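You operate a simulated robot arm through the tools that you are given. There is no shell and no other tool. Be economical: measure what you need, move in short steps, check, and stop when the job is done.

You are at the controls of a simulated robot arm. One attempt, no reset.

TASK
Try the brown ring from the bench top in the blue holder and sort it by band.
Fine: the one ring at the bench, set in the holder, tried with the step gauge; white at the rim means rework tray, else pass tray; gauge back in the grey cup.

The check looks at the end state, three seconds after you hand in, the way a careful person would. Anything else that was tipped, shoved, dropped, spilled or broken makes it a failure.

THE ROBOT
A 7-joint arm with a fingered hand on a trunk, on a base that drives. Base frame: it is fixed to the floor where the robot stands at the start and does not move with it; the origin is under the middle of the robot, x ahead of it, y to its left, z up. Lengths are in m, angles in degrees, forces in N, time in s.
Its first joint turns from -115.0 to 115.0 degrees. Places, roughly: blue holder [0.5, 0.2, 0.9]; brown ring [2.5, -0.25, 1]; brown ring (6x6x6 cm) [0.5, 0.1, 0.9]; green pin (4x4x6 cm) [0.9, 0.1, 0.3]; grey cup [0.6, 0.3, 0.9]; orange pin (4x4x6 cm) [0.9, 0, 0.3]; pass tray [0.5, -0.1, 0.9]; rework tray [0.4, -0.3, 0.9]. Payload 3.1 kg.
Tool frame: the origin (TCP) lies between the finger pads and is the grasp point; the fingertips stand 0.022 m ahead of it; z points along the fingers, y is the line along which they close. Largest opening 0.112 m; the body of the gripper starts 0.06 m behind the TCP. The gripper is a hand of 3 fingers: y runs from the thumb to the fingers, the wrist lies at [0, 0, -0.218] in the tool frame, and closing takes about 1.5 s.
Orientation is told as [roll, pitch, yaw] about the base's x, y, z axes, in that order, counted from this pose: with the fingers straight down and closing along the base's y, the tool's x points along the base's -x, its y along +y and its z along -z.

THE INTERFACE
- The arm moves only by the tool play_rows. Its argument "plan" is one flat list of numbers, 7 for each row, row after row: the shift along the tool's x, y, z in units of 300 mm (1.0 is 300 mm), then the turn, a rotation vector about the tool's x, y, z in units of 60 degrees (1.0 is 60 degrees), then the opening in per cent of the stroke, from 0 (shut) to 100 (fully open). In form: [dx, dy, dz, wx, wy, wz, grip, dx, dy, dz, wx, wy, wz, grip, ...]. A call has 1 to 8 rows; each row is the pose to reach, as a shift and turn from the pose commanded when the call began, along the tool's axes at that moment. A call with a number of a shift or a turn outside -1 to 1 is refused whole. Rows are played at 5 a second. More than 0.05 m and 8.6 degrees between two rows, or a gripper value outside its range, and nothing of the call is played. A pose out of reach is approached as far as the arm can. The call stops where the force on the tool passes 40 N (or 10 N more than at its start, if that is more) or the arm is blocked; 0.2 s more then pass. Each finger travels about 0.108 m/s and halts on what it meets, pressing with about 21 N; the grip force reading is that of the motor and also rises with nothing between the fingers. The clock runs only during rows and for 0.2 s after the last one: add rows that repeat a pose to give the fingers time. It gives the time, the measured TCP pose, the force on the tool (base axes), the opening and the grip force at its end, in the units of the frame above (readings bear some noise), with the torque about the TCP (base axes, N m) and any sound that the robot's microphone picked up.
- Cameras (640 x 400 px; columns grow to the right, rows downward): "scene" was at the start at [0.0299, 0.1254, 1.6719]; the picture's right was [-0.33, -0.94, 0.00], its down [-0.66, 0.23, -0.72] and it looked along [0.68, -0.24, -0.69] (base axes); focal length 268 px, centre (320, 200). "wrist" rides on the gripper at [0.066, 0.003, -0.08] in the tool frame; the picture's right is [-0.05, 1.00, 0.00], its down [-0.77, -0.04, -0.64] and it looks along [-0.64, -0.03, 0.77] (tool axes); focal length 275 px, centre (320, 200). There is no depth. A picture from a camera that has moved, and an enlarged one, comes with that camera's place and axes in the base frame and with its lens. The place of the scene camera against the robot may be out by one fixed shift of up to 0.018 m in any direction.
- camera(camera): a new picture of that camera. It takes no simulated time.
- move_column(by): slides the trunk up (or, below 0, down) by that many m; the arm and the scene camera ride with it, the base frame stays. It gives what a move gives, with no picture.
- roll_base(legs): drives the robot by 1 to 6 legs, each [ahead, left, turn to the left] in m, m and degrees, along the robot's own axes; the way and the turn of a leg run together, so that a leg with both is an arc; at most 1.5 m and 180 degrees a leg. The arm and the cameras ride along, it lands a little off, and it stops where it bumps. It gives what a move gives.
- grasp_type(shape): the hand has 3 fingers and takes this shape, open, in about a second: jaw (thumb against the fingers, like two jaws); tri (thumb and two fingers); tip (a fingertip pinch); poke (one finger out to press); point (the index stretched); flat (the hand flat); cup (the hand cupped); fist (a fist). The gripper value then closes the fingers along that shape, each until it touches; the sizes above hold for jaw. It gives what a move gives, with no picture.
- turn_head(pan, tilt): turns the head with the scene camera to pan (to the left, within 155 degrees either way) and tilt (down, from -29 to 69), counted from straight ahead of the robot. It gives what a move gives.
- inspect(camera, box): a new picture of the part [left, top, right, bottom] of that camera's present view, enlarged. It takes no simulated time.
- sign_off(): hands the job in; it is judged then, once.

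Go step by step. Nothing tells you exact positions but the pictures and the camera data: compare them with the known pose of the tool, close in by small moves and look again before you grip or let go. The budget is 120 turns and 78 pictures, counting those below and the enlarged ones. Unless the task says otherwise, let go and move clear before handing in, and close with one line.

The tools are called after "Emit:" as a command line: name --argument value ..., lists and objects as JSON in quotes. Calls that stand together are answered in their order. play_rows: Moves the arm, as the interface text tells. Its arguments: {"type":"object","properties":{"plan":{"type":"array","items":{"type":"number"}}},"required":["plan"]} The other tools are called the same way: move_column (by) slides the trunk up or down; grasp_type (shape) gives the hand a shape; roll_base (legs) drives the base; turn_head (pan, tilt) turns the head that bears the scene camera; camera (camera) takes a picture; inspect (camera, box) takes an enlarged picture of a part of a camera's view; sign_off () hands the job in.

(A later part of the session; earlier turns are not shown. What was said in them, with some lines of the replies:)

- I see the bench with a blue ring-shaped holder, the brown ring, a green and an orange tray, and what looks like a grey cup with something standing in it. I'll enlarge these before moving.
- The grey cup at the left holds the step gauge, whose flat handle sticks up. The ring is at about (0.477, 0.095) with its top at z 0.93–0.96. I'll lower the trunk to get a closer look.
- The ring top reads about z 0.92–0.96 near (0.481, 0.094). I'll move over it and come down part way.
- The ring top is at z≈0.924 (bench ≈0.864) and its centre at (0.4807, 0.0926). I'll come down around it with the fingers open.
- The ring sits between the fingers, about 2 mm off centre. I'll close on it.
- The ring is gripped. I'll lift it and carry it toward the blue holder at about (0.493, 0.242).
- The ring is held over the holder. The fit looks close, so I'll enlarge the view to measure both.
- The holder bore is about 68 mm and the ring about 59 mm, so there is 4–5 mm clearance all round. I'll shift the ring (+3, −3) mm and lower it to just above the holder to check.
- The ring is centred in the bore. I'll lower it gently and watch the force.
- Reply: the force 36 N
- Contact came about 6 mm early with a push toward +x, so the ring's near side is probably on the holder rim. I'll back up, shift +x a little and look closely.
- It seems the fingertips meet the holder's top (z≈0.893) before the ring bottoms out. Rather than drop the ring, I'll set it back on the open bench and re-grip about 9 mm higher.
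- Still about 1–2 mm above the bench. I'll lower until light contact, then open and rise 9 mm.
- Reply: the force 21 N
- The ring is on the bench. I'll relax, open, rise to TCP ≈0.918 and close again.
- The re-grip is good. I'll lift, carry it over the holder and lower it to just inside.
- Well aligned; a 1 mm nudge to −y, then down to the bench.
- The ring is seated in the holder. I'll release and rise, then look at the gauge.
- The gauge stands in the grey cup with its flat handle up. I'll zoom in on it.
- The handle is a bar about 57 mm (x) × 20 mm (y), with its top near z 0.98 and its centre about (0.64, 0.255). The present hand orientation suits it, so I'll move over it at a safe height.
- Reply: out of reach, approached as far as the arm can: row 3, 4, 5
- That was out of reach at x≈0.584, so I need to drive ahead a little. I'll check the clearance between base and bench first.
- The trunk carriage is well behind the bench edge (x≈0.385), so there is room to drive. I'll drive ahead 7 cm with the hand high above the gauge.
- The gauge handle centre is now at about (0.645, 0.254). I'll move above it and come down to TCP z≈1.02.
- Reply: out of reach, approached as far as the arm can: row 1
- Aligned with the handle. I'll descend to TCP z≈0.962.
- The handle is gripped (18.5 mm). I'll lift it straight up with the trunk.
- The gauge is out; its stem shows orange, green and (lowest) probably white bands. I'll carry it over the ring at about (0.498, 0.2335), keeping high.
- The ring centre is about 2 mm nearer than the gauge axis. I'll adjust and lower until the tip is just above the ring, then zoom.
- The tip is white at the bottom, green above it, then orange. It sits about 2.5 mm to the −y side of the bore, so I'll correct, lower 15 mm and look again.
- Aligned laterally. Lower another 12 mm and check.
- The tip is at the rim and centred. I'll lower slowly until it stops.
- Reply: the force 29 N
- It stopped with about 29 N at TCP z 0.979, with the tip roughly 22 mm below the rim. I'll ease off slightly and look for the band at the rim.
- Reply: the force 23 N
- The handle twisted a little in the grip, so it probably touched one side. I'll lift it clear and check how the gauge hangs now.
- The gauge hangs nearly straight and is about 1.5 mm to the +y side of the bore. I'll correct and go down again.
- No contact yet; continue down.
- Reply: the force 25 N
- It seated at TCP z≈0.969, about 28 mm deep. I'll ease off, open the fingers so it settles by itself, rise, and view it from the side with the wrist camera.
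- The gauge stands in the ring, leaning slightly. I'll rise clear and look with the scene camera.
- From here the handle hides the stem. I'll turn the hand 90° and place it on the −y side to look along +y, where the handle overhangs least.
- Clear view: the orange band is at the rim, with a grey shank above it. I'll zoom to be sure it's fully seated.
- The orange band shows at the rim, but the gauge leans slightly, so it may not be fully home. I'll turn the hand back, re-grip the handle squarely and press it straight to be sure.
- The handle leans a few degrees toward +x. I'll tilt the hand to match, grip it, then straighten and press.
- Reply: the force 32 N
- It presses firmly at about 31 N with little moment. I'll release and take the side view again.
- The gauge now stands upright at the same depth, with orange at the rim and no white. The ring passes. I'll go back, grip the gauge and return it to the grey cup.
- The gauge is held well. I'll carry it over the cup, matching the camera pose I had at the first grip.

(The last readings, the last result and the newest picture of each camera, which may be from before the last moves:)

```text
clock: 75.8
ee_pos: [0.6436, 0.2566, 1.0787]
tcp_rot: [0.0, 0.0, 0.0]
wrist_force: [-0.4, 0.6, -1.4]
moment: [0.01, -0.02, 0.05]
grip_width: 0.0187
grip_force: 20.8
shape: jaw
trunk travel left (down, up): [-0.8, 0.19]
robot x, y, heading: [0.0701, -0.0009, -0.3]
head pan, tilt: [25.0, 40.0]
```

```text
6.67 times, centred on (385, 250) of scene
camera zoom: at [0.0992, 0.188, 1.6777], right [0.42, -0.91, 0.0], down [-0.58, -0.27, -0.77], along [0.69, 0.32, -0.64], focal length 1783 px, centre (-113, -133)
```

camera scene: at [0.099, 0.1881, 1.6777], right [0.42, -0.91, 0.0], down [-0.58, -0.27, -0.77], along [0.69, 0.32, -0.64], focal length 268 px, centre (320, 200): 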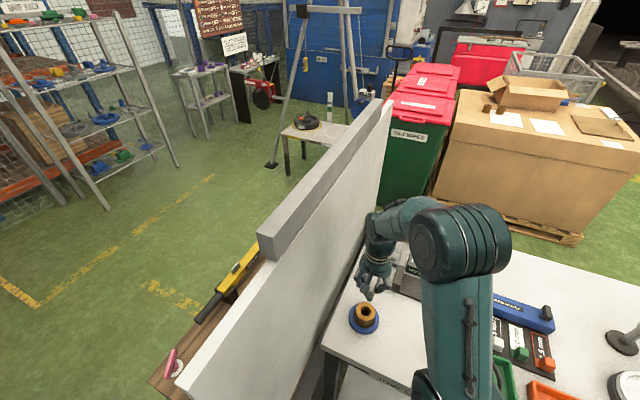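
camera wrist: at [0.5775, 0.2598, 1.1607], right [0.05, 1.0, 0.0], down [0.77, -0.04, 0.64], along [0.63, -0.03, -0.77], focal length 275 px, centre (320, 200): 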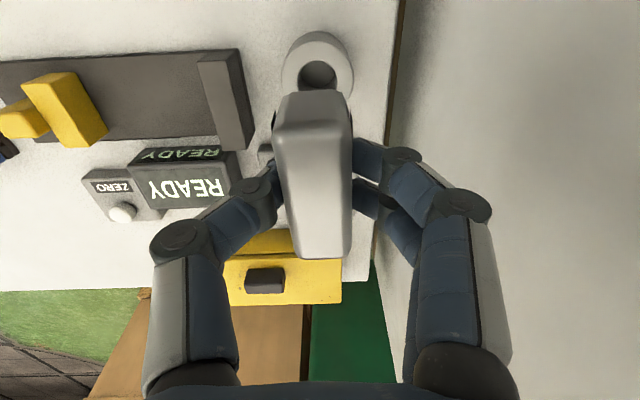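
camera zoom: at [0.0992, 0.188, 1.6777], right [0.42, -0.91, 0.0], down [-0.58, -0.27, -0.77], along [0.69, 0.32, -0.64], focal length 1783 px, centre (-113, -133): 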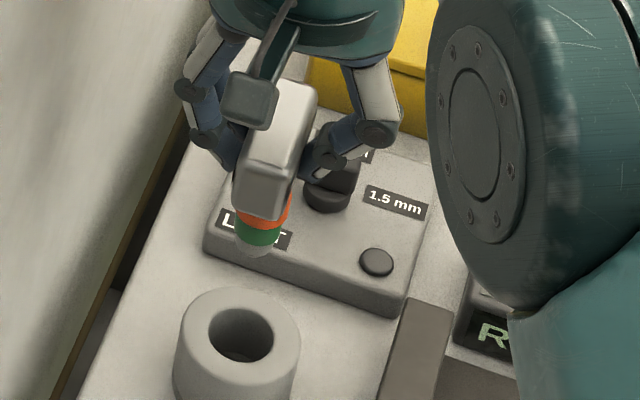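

Nearly over the cup, maybe 2 mm to +y. I'll shift slightly and lower to just above the rim to check.

Emit:
play_rows --plan '[0, -0.006, 0.06, 0, 0, 0, 8, 0, -0.006, 0.12, 0, 0, 0, 8, 0, -0.006, 0.18, 0, 0, 0, 8, 0, -0.006, 0.23, 0, 0, 0, 8, 0, -0.006, 0.23, 0, 0, 0, 8]'

Emit:
inspect --camera "scene" --box '[362, 245, 397, 280]'

```text
clock: 77.0
ee_pos: [0.6452, 0.2533, 1.01]
tcp_rot: [0.0, 0.1, 0.0]
wrist_force: [0.4, -0.3, -1.6]
moment: [0.02, -0.02, 0.02]
grip_width: 0.0188
grip_force: 21.1
shape: jaw
trunk travel left (down, up): [-0.8, 0.19]
robot x, y, heading: [0.0656, 0.0029, 0.0]
head pan, tilt: [25.0, 40.0]
```

```text
11.43 times, centred on (380, 262) of scene
camera zoom: at [0.1002, 0.1885, 1.6776], right [0.42, -0.91, 0.0], down [-0.58, -0.27, -0.77], along [0.69, 0.32, -0.64], focal length 3057 px, centre (-360, -514)
```

zoom: 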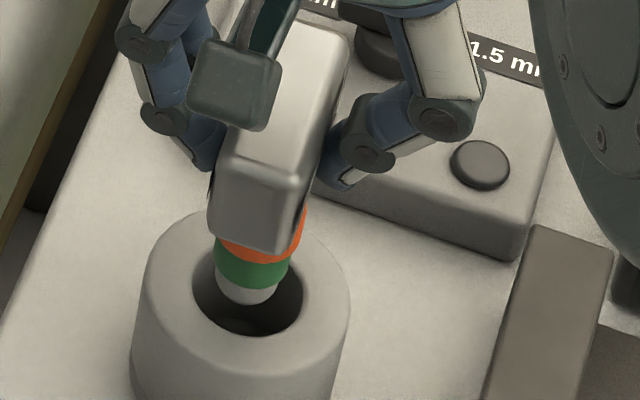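

Tip is centred in the cup mouth. I'll lower it gently.

Emit:
play_rows --plan '[0, 0.001, 0.02, 0, 0, 0, 8, 0, 0.001, 0.04, 0, 0, 0, 8, 0, 0.001, 0.06, 0, 0, 0, 8, 0, 0.001, 0.08, 0, 0, 0, 8, 0, 0.001, 0.08, 0, 0, 0, 8]'

Emit:
inspect --camera "scene" --box '[362, 245, 397, 280]'

```text
clock: 78.2
ee_pos: [0.6447, 0.2538, 0.9874]
tcp_rot: [0.0, -0.2, -0.1]
wrist_force: [4.7, 1.7, 14.7]
moment: [0.07, -0.06, -0.01]
grip_width: 0.0192
grip_force: 21.0
shape: jaw
trunk travel left (down, up): [-0.8, 0.19]
robot x, y, heading: [0.0701, 0.0014, -0.0]
head pan, tilt: [25.0, 40.0]
```

```text
11.43 times, centred on (380, 262) of scene
camera zoom: at [0.099, 0.1878, 1.678], right [0.42, -0.91, 0.0], down [-0.58, -0.27, -0.77], along [0.69, 0.32, -0.64], focal length 3057 px, centre (-360, -514)
```

zoom: 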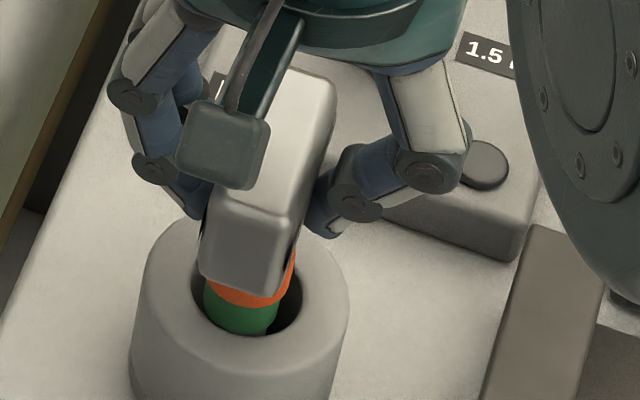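

Light contact, probably the orange step on the near side of the cup's mouth. I'll lift 3 mm, shift +x 2.5 mm and lower again.

Emit:
play_rows --plan '[0, 0, -0.012, 0, 0, 0, 8, -0.008, -0.003, -0.012, 0, 0, 0, 8, -0.008, -0.003, 0, 0, 0, 0, 8, -0.008, -0.003, 0.01, 0, 0, 0, 8, -0.008, -0.003, 0.02, 0, 0, 0, 8, -0.008, -0.003, 0.03, 0, 0, 0, 8, -0.008, -0.003, 0.03, 0, 0, 0, 8]'

Emit:
inspect --camera "scene" --box '[362, 245, 397, 280]'

```text
clock: 79.8
ee_pos: [0.6459, 0.2522, 0.9753]
tcp_rot: [-0.1, 0.0, 0.0]
wrist_force: [1.2, 1.4, -1.2]
moment: [0.0, -0.01, 0.02]
grip_width: 0.0167
grip_force: 20.9
shape: jaw
trunk travel left (down, up): [-0.8, 0.19]
robot x, y, heading: [0.072, 0.0035, -0.1]
head pan, tilt: [25.0, 40.0]
```

```text
11.43 times, centred on (380, 262) of scene
camera zoom: at [0.0995, 0.1882, 1.6774], right [0.42, -0.91, 0.0], down [-0.58, -0.27, -0.77], along [0.69, 0.32, -0.64], focal length 3057 px, centre (-360, -514)
```

zoom: 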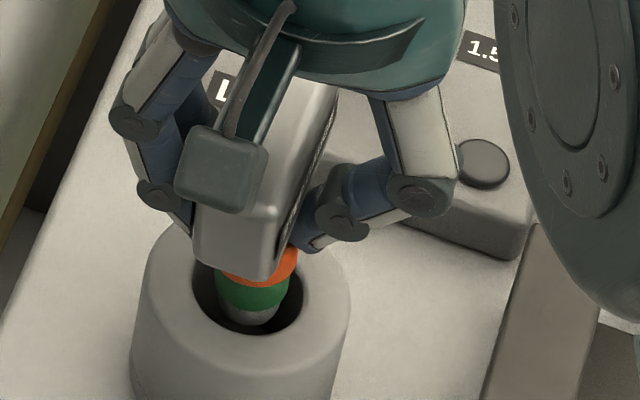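

Emit:
camera --camera "wrist"

```text
8 pictures are left
camera wrist: at [0.58, 0.2571, 1.0576], right [0.05, 1.0, 0.0], down [0.77, -0.04, 0.63], along [0.63, -0.03, -0.77], focal length 275 px, centre (320, 200)
```

wrist: 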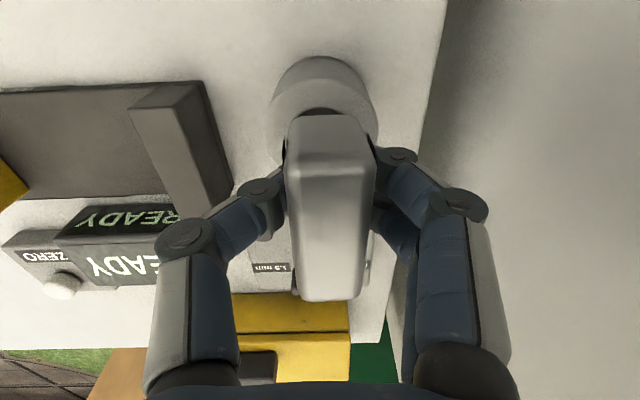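

The gauge has slid up in the fingers and sits about 3 mm to the −y side, with its tip inside the mouth. I'll recentre it and lower in small steps, watching the force.

Emit:
play_rows --plan '[0.003, 0.006, -0.006, 0, 0, 0, 8, 0.005, 0.011, -0.006, 0, 0, 0, 8, 0.005, 0.011, 0.004, 0, 0, 0, 8, 0.005, 0.011, 0.014, 0, 0, 0, 8, 0.005, 0.011, 0.024, 0, 0, 0, 8, 0.005, 0.011, 0.024, 0, 0, 0, 8]'

```text
clock: 81.2
ee_pos: [0.6445, 0.2547, 0.9691]
tcp_rot: [-0.1, 0.0, -0.1]
wrist_force: [0.7, -1.0, -1.9]
moment: [0.01, 0.01, 0.04]
grip_width: 0.0164
grip_force: 20.7
shape: jaw
trunk travel left (down, up): [-0.8, 0.19]
robot x, y, heading: [0.0693, 0.0018, -0.1]
head pan, tilt: [25.0, 40.0]
```

No resistance. I'll continue down, keeping the fingertips above the cup rim.

Emit:
play_rows --plan '[0, 0, 0.01, 0, 0, 0, 8, 0, 0, 0.018, 0, 0, 0, 8, 0, 0, 0.026, 0, 0, 0, 8, 0, 0, 0.032, 0, 0, 0, 8, 0, 0, 0.032, 0, 0, 0, 8]'

Emit:
inspect --camera "scene" --box '[362, 245, 397, 280]'

```text
clock: 82.4
ee_pos: [0.6465, 0.2572, 0.9588]
tcp_rot: [0.1, -0.1, -0.1]
wrist_force: [0.3, 0.4, -1.6]
moment: [0.02, 0.04, -0.01]
grip_width: 0.0165
grip_force: 20.8
shape: jaw
trunk travel left (down, up): [-0.8, 0.19]
robot x, y, heading: [0.0701, 0.002, -0.0]
head pan, tilt: [25.0, 40.0]
```

```text
11.43 times, centred on (380, 262) of scene
camera zoom: at [0.1004, 0.1886, 1.6776], right [0.42, -0.91, 0.0], down [-0.58, -0.27, -0.77], along [0.69, 0.32, -0.64], focal length 3057 px, centre (-360, -514)
```

zoom: 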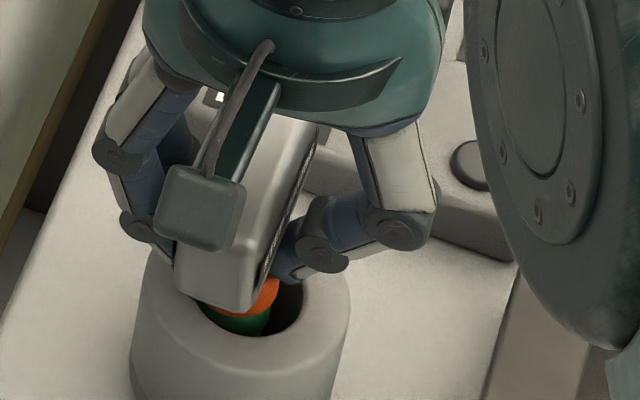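

Going in well, about 2 mm left of centre. I'll recentre and lower the last bit.

Emit:
play_rows --plan '[-0.003, -0.006, 0, 0, 0, 0, 8, -0.003, -0.006, 0.008, 0, 0, 0, 8, -0.003, -0.006, 0.016, 0, 0, 0, 8, -0.003, -0.006, 0.022, 0, 0, 0, 8, -0.003, -0.006, 0.022, 0, 0, 0, 8]'

Emit:
inspect --camera "scene" --box '[362, 245, 397, 280]'

```text
clock: 83.6
ee_pos: [0.6466, 0.2549, 0.9524]
tcp_rot: [0.0, 0.1, -0.1]
wrist_force: [0.2, -0.2, -1.3]
moment: [-0.02, -0.01, 0.02]
grip_width: 0.0168
grip_force: 20.9
shape: jaw
trunk travel left (down, up): [-0.8, 0.19]
robot x, y, heading: [0.0709, 0.0036, 0.1]
head pan, tilt: [25.0, 40.0]
```

```text
11.43 times, centred on (380, 262) of scene
camera zoom: at [0.1004, 0.1885, 1.6776], right [0.42, -0.91, 0.0], down [-0.58, -0.27, -0.77], along [0.69, 0.32, -0.64], focal length 3057 px, centre (-360, -514)
```

zoom: 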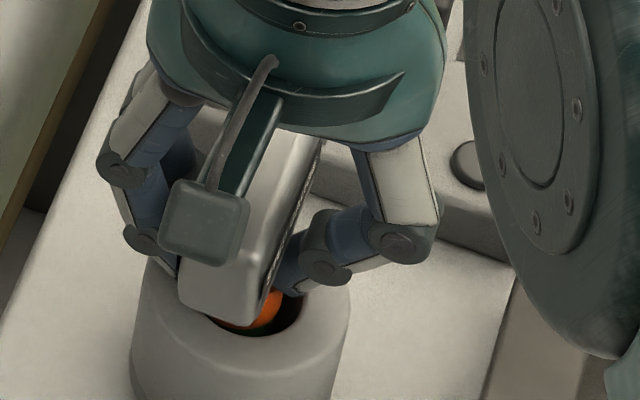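

The orange band is inside the cup. I'll release slowly, then rise straight up and check.

Emit:
play_rows --plan '[0, 0, 0, 0, 0, 0, 15, 0, 0, 0, 0, 0, 0, 25, 0, 0, 0, 0, 0, 0, 40, 0, 0, 0, 0, 0, 0, 50, 0, 0, 0, 0, 0, 0, 50, 0, 0, -0.13, 0, 0, 0, 50, 0, 0, -0.27, 0, 0, 0, 50, 0, 0, -0.4, 0, 0, 0, 50]'

Emit:
camera --camera "wrist"

```text
clock: 85.4
ee_pos: [0.6463, 0.2542, 1.0743]
tcp_rot: [0.0, 0.0, -0.1]
wrist_force: [-0.6, 0.4, 0.4]
moment: [-0.03, 0.01, 0.02]
grip_width: 0.0556
grip_force: 0.1
shape: jaw
trunk travel left (down, up): [-0.8, 0.19]
robot x, y, heading: [0.0719, 0.0037, -0.1]
head pan, tilt: [25.0, 40.0]
```

```text
5 pictures are left
camera wrist: at [0.5805, 0.2581, 1.1563], right [0.05, 1.0, 0.0], down [0.77, -0.04, 0.64], along [0.64, -0.03, -0.77], focal length 275 px, centre (320, 200)
```

wrist: 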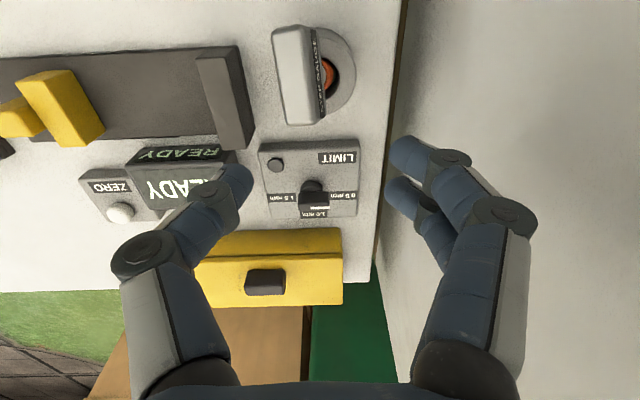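

The gauge is in the cup, leaning on its wall but stable. Now I'll go back for the ring.

Emit:
play_rows --plan '[0.13, -0.02, 0, 0, 0, 0, 75, 0.26, -0.04, 0, 0, 0, 0, 75, 0.39, -0.06, 0, 0, 0, 0, 75, 0.497, -0.069, 0, 0, 0, 0, 75, 0.497, -0.069, 0.13, 0, 0, 0, 75, 0.497, -0.069, 0.23, 0, 0, 0, 75, 0.497, -0.069, 0.23, 0, 0, 0, 75]'

Emit:
camera --camera "wrist"

```text
clock: 87.0
ee_pos: [0.4995, 0.2347, 1.005]
tcp_rot: [0.0, -0.1, -0.2]
wrist_force: [-0.6, 0.5, 0.0]
moment: [0.0, 0.02, 0.06]
grip_width: 0.0839
grip_force: 0.0
shape: jaw
trunk travel left (down, up): [-0.8, 0.19]
robot x, y, heading: [0.07, 0.0002, 0.1]
head pan, tilt: [25.0, 40.0]
```

```text
4 pictures are left
camera wrist: at [0.4332, 0.2377, 1.0862], right [0.05, 1.0, 0.0], down [0.77, -0.04, 0.64], along [0.64, -0.03, -0.77], focal length 275 px, centre (320, 200)
```

wrist: 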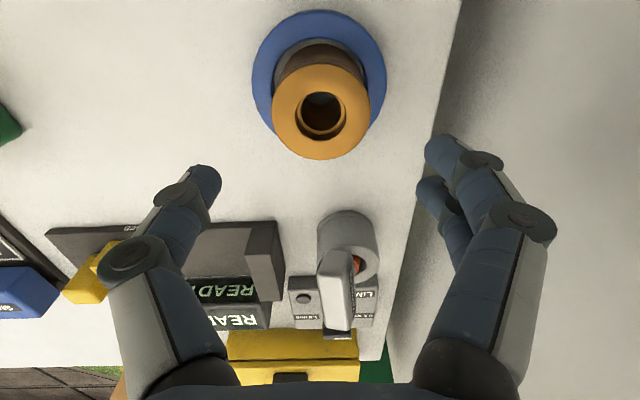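

The ring is where expected. I'll come down, grip and lift it.

Emit:
play_rows --plan '[0, 0.007, 0.1, 0, 0, 0, 75, 0, 0.007, 0.2, 0, 0, 0, 75, 0, 0.007, 0.26, 0, 0, 0, 75, 0, 0.007, 0.288, 0, 0, 0, 75, 0, 0.007, 0.288, 0, 0, 0, 75]'

Emit:
play_rows --plan '[0, 0, 0, 0, 0, 0, 65, 0, 0, 0, 0, 0, 0, 55, 0, 0, 0, 0, 0, 0, 45, 0, 0, 0, 0, 0, 0, 35, 0, 0, 0, 0, 0, 0, 35, 0, 0, 0, 0, 0, 0, 35, 0, 0, 0, 0, 0, 0, 35]'

```text
clock: 88.2
ee_pos: [0.4988, 0.2356, 0.9175]
tcp_rot: [0.0, 0.0, -0.1]
wrist_force: [-0.9, -0.2, 0.0]
moment: [-0.04, -0.02, 0.01]
grip_width: 0.0838
grip_force: 0.0
shape: jaw
trunk travel left (down, up): [-0.8, 0.19]
robot x, y, heading: [0.0689, -0.0005, -0.0]
head pan, tilt: [25.0, 40.0]
```

```text
clock: 89.8
ee_pos: [0.4981, 0.236, 0.9186]
tcp_rot: [0.0, 0.0, -0.1]
wrist_force: [-0.5, 0.7, -0.2]
moment: [0.01, -0.04, -0.04]
grip_width: 0.0503
grip_force: 20.9
shape: jaw
trunk travel left (down, up): [-0.8, 0.19]
robot x, y, heading: [0.0722, -0.0004, -0.1]
head pan, tilt: [25.0, 40.0]
```

Emit:
play_rows --plan '[0, 0, -0.08, 0, 0, 0, 35, 0, 0, -0.16, 0, 0, 0, 35, 0, 0, -0.24, 0, 0, 0, 35, 0, 0, -0.32, 0, 0, 0, 35, 0.0, -0.12, -0.32, 0, 0, 0, 35, 0.0, -0.24, -0.32, 0, 0, 0, 35, 0.0, -0.36, -0.32, 0, 0, 0, 35, 0, -0.36, -0.32, 0, 0, 0, 35]'

Emit:
play_rows --plan '[0.01, -0.12, 0, 0, 0, 0, 35, 0.02, -0.24, 0, 0, 0, 0, 35, 0.03, -0.36, 0, 0, 0, 0, 35, 0.045, -0.48, 0, 0, 0, 0, 35, 0.06, -0.6, 0, 0, 0, 0, 35, 0.067, -0.71, 0, 0, 0, 0, 35, 0.067, -0.71, 0, 0, 0, 0, 35]'

Emit:
camera --camera "wrist"

```text
clock: 91.6
ee_pos: [0.4974, 0.129, 1.0107]
tcp_rot: [0.1, 0.0, 0.0]
wrist_force: [-0.5, 0.4, -3.8]
moment: [-0.01, 0.02, -0.01]
grip_width: 0.0502
grip_force: 20.9
shape: jaw
trunk travel left (down, up): [-0.8, 0.19]
robot x, y, heading: [0.0696, 0.0007, -0.3]
head pan, tilt: [25.0, 40.0]
```

```text
clock: 93.2
ee_pos: [0.4772, -0.0858, 1.0121]
tcp_rot: [0.0, 0.0, -0.1]
wrist_force: [0.0, 0.5, -5.0]
moment: [-0.01, 0.03, 0.01]
grip_width: 0.0501
grip_force: 21.2
shape: jaw
trunk travel left (down, up): [-0.8, 0.19]
robot x, y, heading: [0.0696, -0.0012, 0.3]
head pan, tilt: [25.0, 40.0]
```

```text
3 pictures are left
camera wrist: at [0.4114, -0.0809, 1.093], right [0.05, 1.0, 0.0], down [0.77, -0.04, 0.64], along [0.63, -0.03, -0.77], focal length 275 px, centre (320, 200)
```

wrist: 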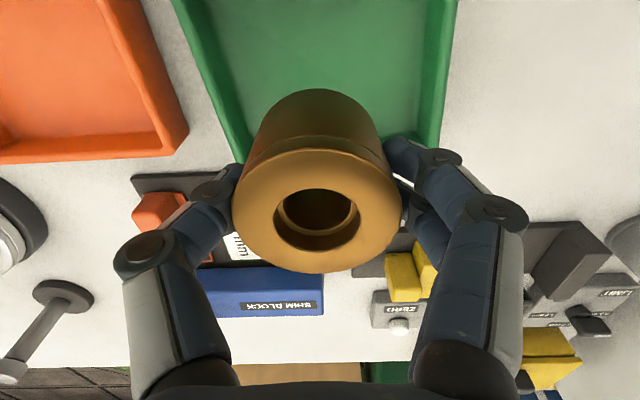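

The ring is well over the green pass tray. I'll lower it until it touches the tray floor.

Emit:
play_rows --plan '[0, 0.015, 0.1, 0, 0, 0, 35, 0, 0.015, 0.2, 0, 0, 0, 35, 0, 0.015, 0.26, 0, 0, 0, 35, 0, 0.015, 0.28, 0, 0, 0, 35, 0, 0.015, 0.288, 0, 0, 0, 35, 0, 0.015, 0.294, 0, 0, 0, 35, 0, 0.015, 0.3, 0, 0, 0, 35, 0, 0.015, 0.3, 0, 0, 0, 35]'

```text
clock: 95.0
ee_pos: [0.4782, -0.0801, 0.9245]
tcp_rot: [0.0, 0.0, -0.1]
wrist_force: [1.2, -0.5, -0.2]
moment: [0.06, -0.04, 0.01]
grip_width: 0.0502
grip_force: 20.6
shape: jaw
trunk travel left (down, up): [-0.8, 0.19]
robot x, y, heading: [0.0709, -0.0003, -0.1]
head pan, tilt: [25.0, 40.0]
```

It has begun to touch. One millimetre more, then release and rise.

Emit:
play_rows --plan '[0, 0, 0.004, 0, 0, 0, 35, 0, 0, 0.004, 0, 0, 0, 35]'

Emit:
play_rows --plan '[0, 0, 0, 0, 0, 0, 50, 0, 0, 0, 0, 0, 0, 65, 0, 0, 0, 0, 0, 0, 70, 0, 0, 0, 0, 0, 0, 70, 0, 0, -0.12, 0, 0, 0, 70, 0, 0, -0.26, 0, 0, 0, 70, 0, 0, -0.4, 0, 0, 0, 70, 0, 0, -0.5, 0, 0, 0, 70]'

Emit:
camera --camera "wrist"

Emit:
camera --camera "scene"

```text
clock: 95.6
ee_pos: [0.4783, -0.0816, 0.9226]
tcp_rot: [0.0, -0.2, -0.1]
wrist_force: [2.6, -0.8, 6.9]
moment: [-0.03, -0.02, -0.02]
grip_width: 0.0502
grip_force: 21.2
shape: jaw
trunk travel left (down, up): [-0.8, 0.19]
robot x, y, heading: [0.0707, 0.0002, -0.2]
head pan, tilt: [25.0, 40.0]
```

```text
clock: 97.4
ee_pos: [0.4768, -0.0809, 1.0742]
tcp_rot: [-0.1, 0.0, -0.2]
wrist_force: [0.5, -0.4, 0.2]
moment: [0.02, 0.0, 0.0]
grip_width: 0.0781
grip_force: 0.1
shape: jaw
trunk travel left (down, up): [-0.8, 0.19]
robot x, y, heading: [0.0696, 0.0023, -0.1]
head pan, tilt: [25.0, 40.0]
```

```text
2 pictures are left
camera wrist: at [0.4103, -0.0765, 1.1561], right [0.05, 1.0, 0.0], down [0.77, -0.04, 0.64], along [0.64, -0.03, -0.77], focal length 275 px, centre (320, 200)
```

wrist: 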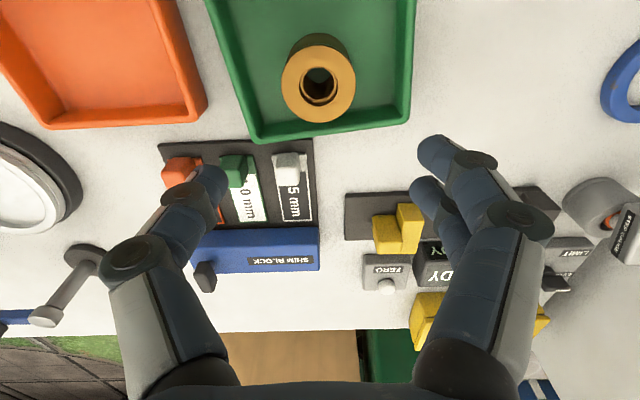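

```text
1 pictures are left
camera scene: at [0.0991, 0.1882, 1.6776], right [0.42, -0.91, 0.0], down [-0.58, -0.27, -0.77], along [0.69, 0.32, -0.64], focal length 268 px, centre (320, 200)
```

scene: 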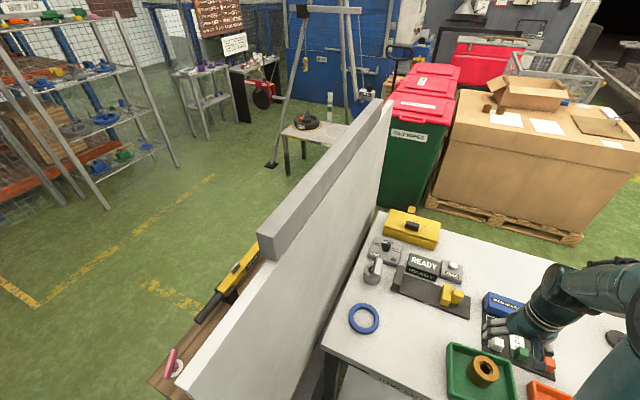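

The ring stands in the green pass tray and the holder is empty. I'll use the last picture to check the gauge in its cup.

Emit:
inspect --camera "scene" --box '[350, 235, 400, 295]'

```text
6.67 times, centred on (375, 265) of scene
camera zoom: at [0.0991, 0.1882, 1.6776], right [0.42, -0.91, 0.0], down [-0.58, -0.27, -0.77], along [0.69, 0.32, -0.64], focal length 1783 px, centre (-47, -233)
```

zoom: 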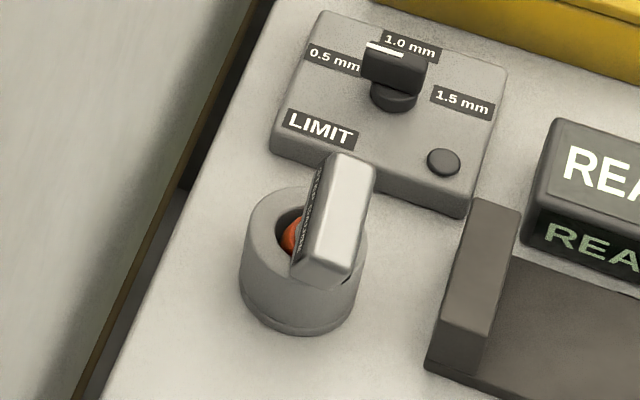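

The gauge rests in the grey cup, leaning on its wall, and the ring is in the pass tray. The hand is clear and nothing else looks disturbed, so I'm handing in.

Emit:
sign_off

```text
The job is handed in.
```

The brown ring gauged orange at the rim with no white, so it is in the green pass tray. The step gauge is back in the grey cup, leaning against the cup wall rather than upright.
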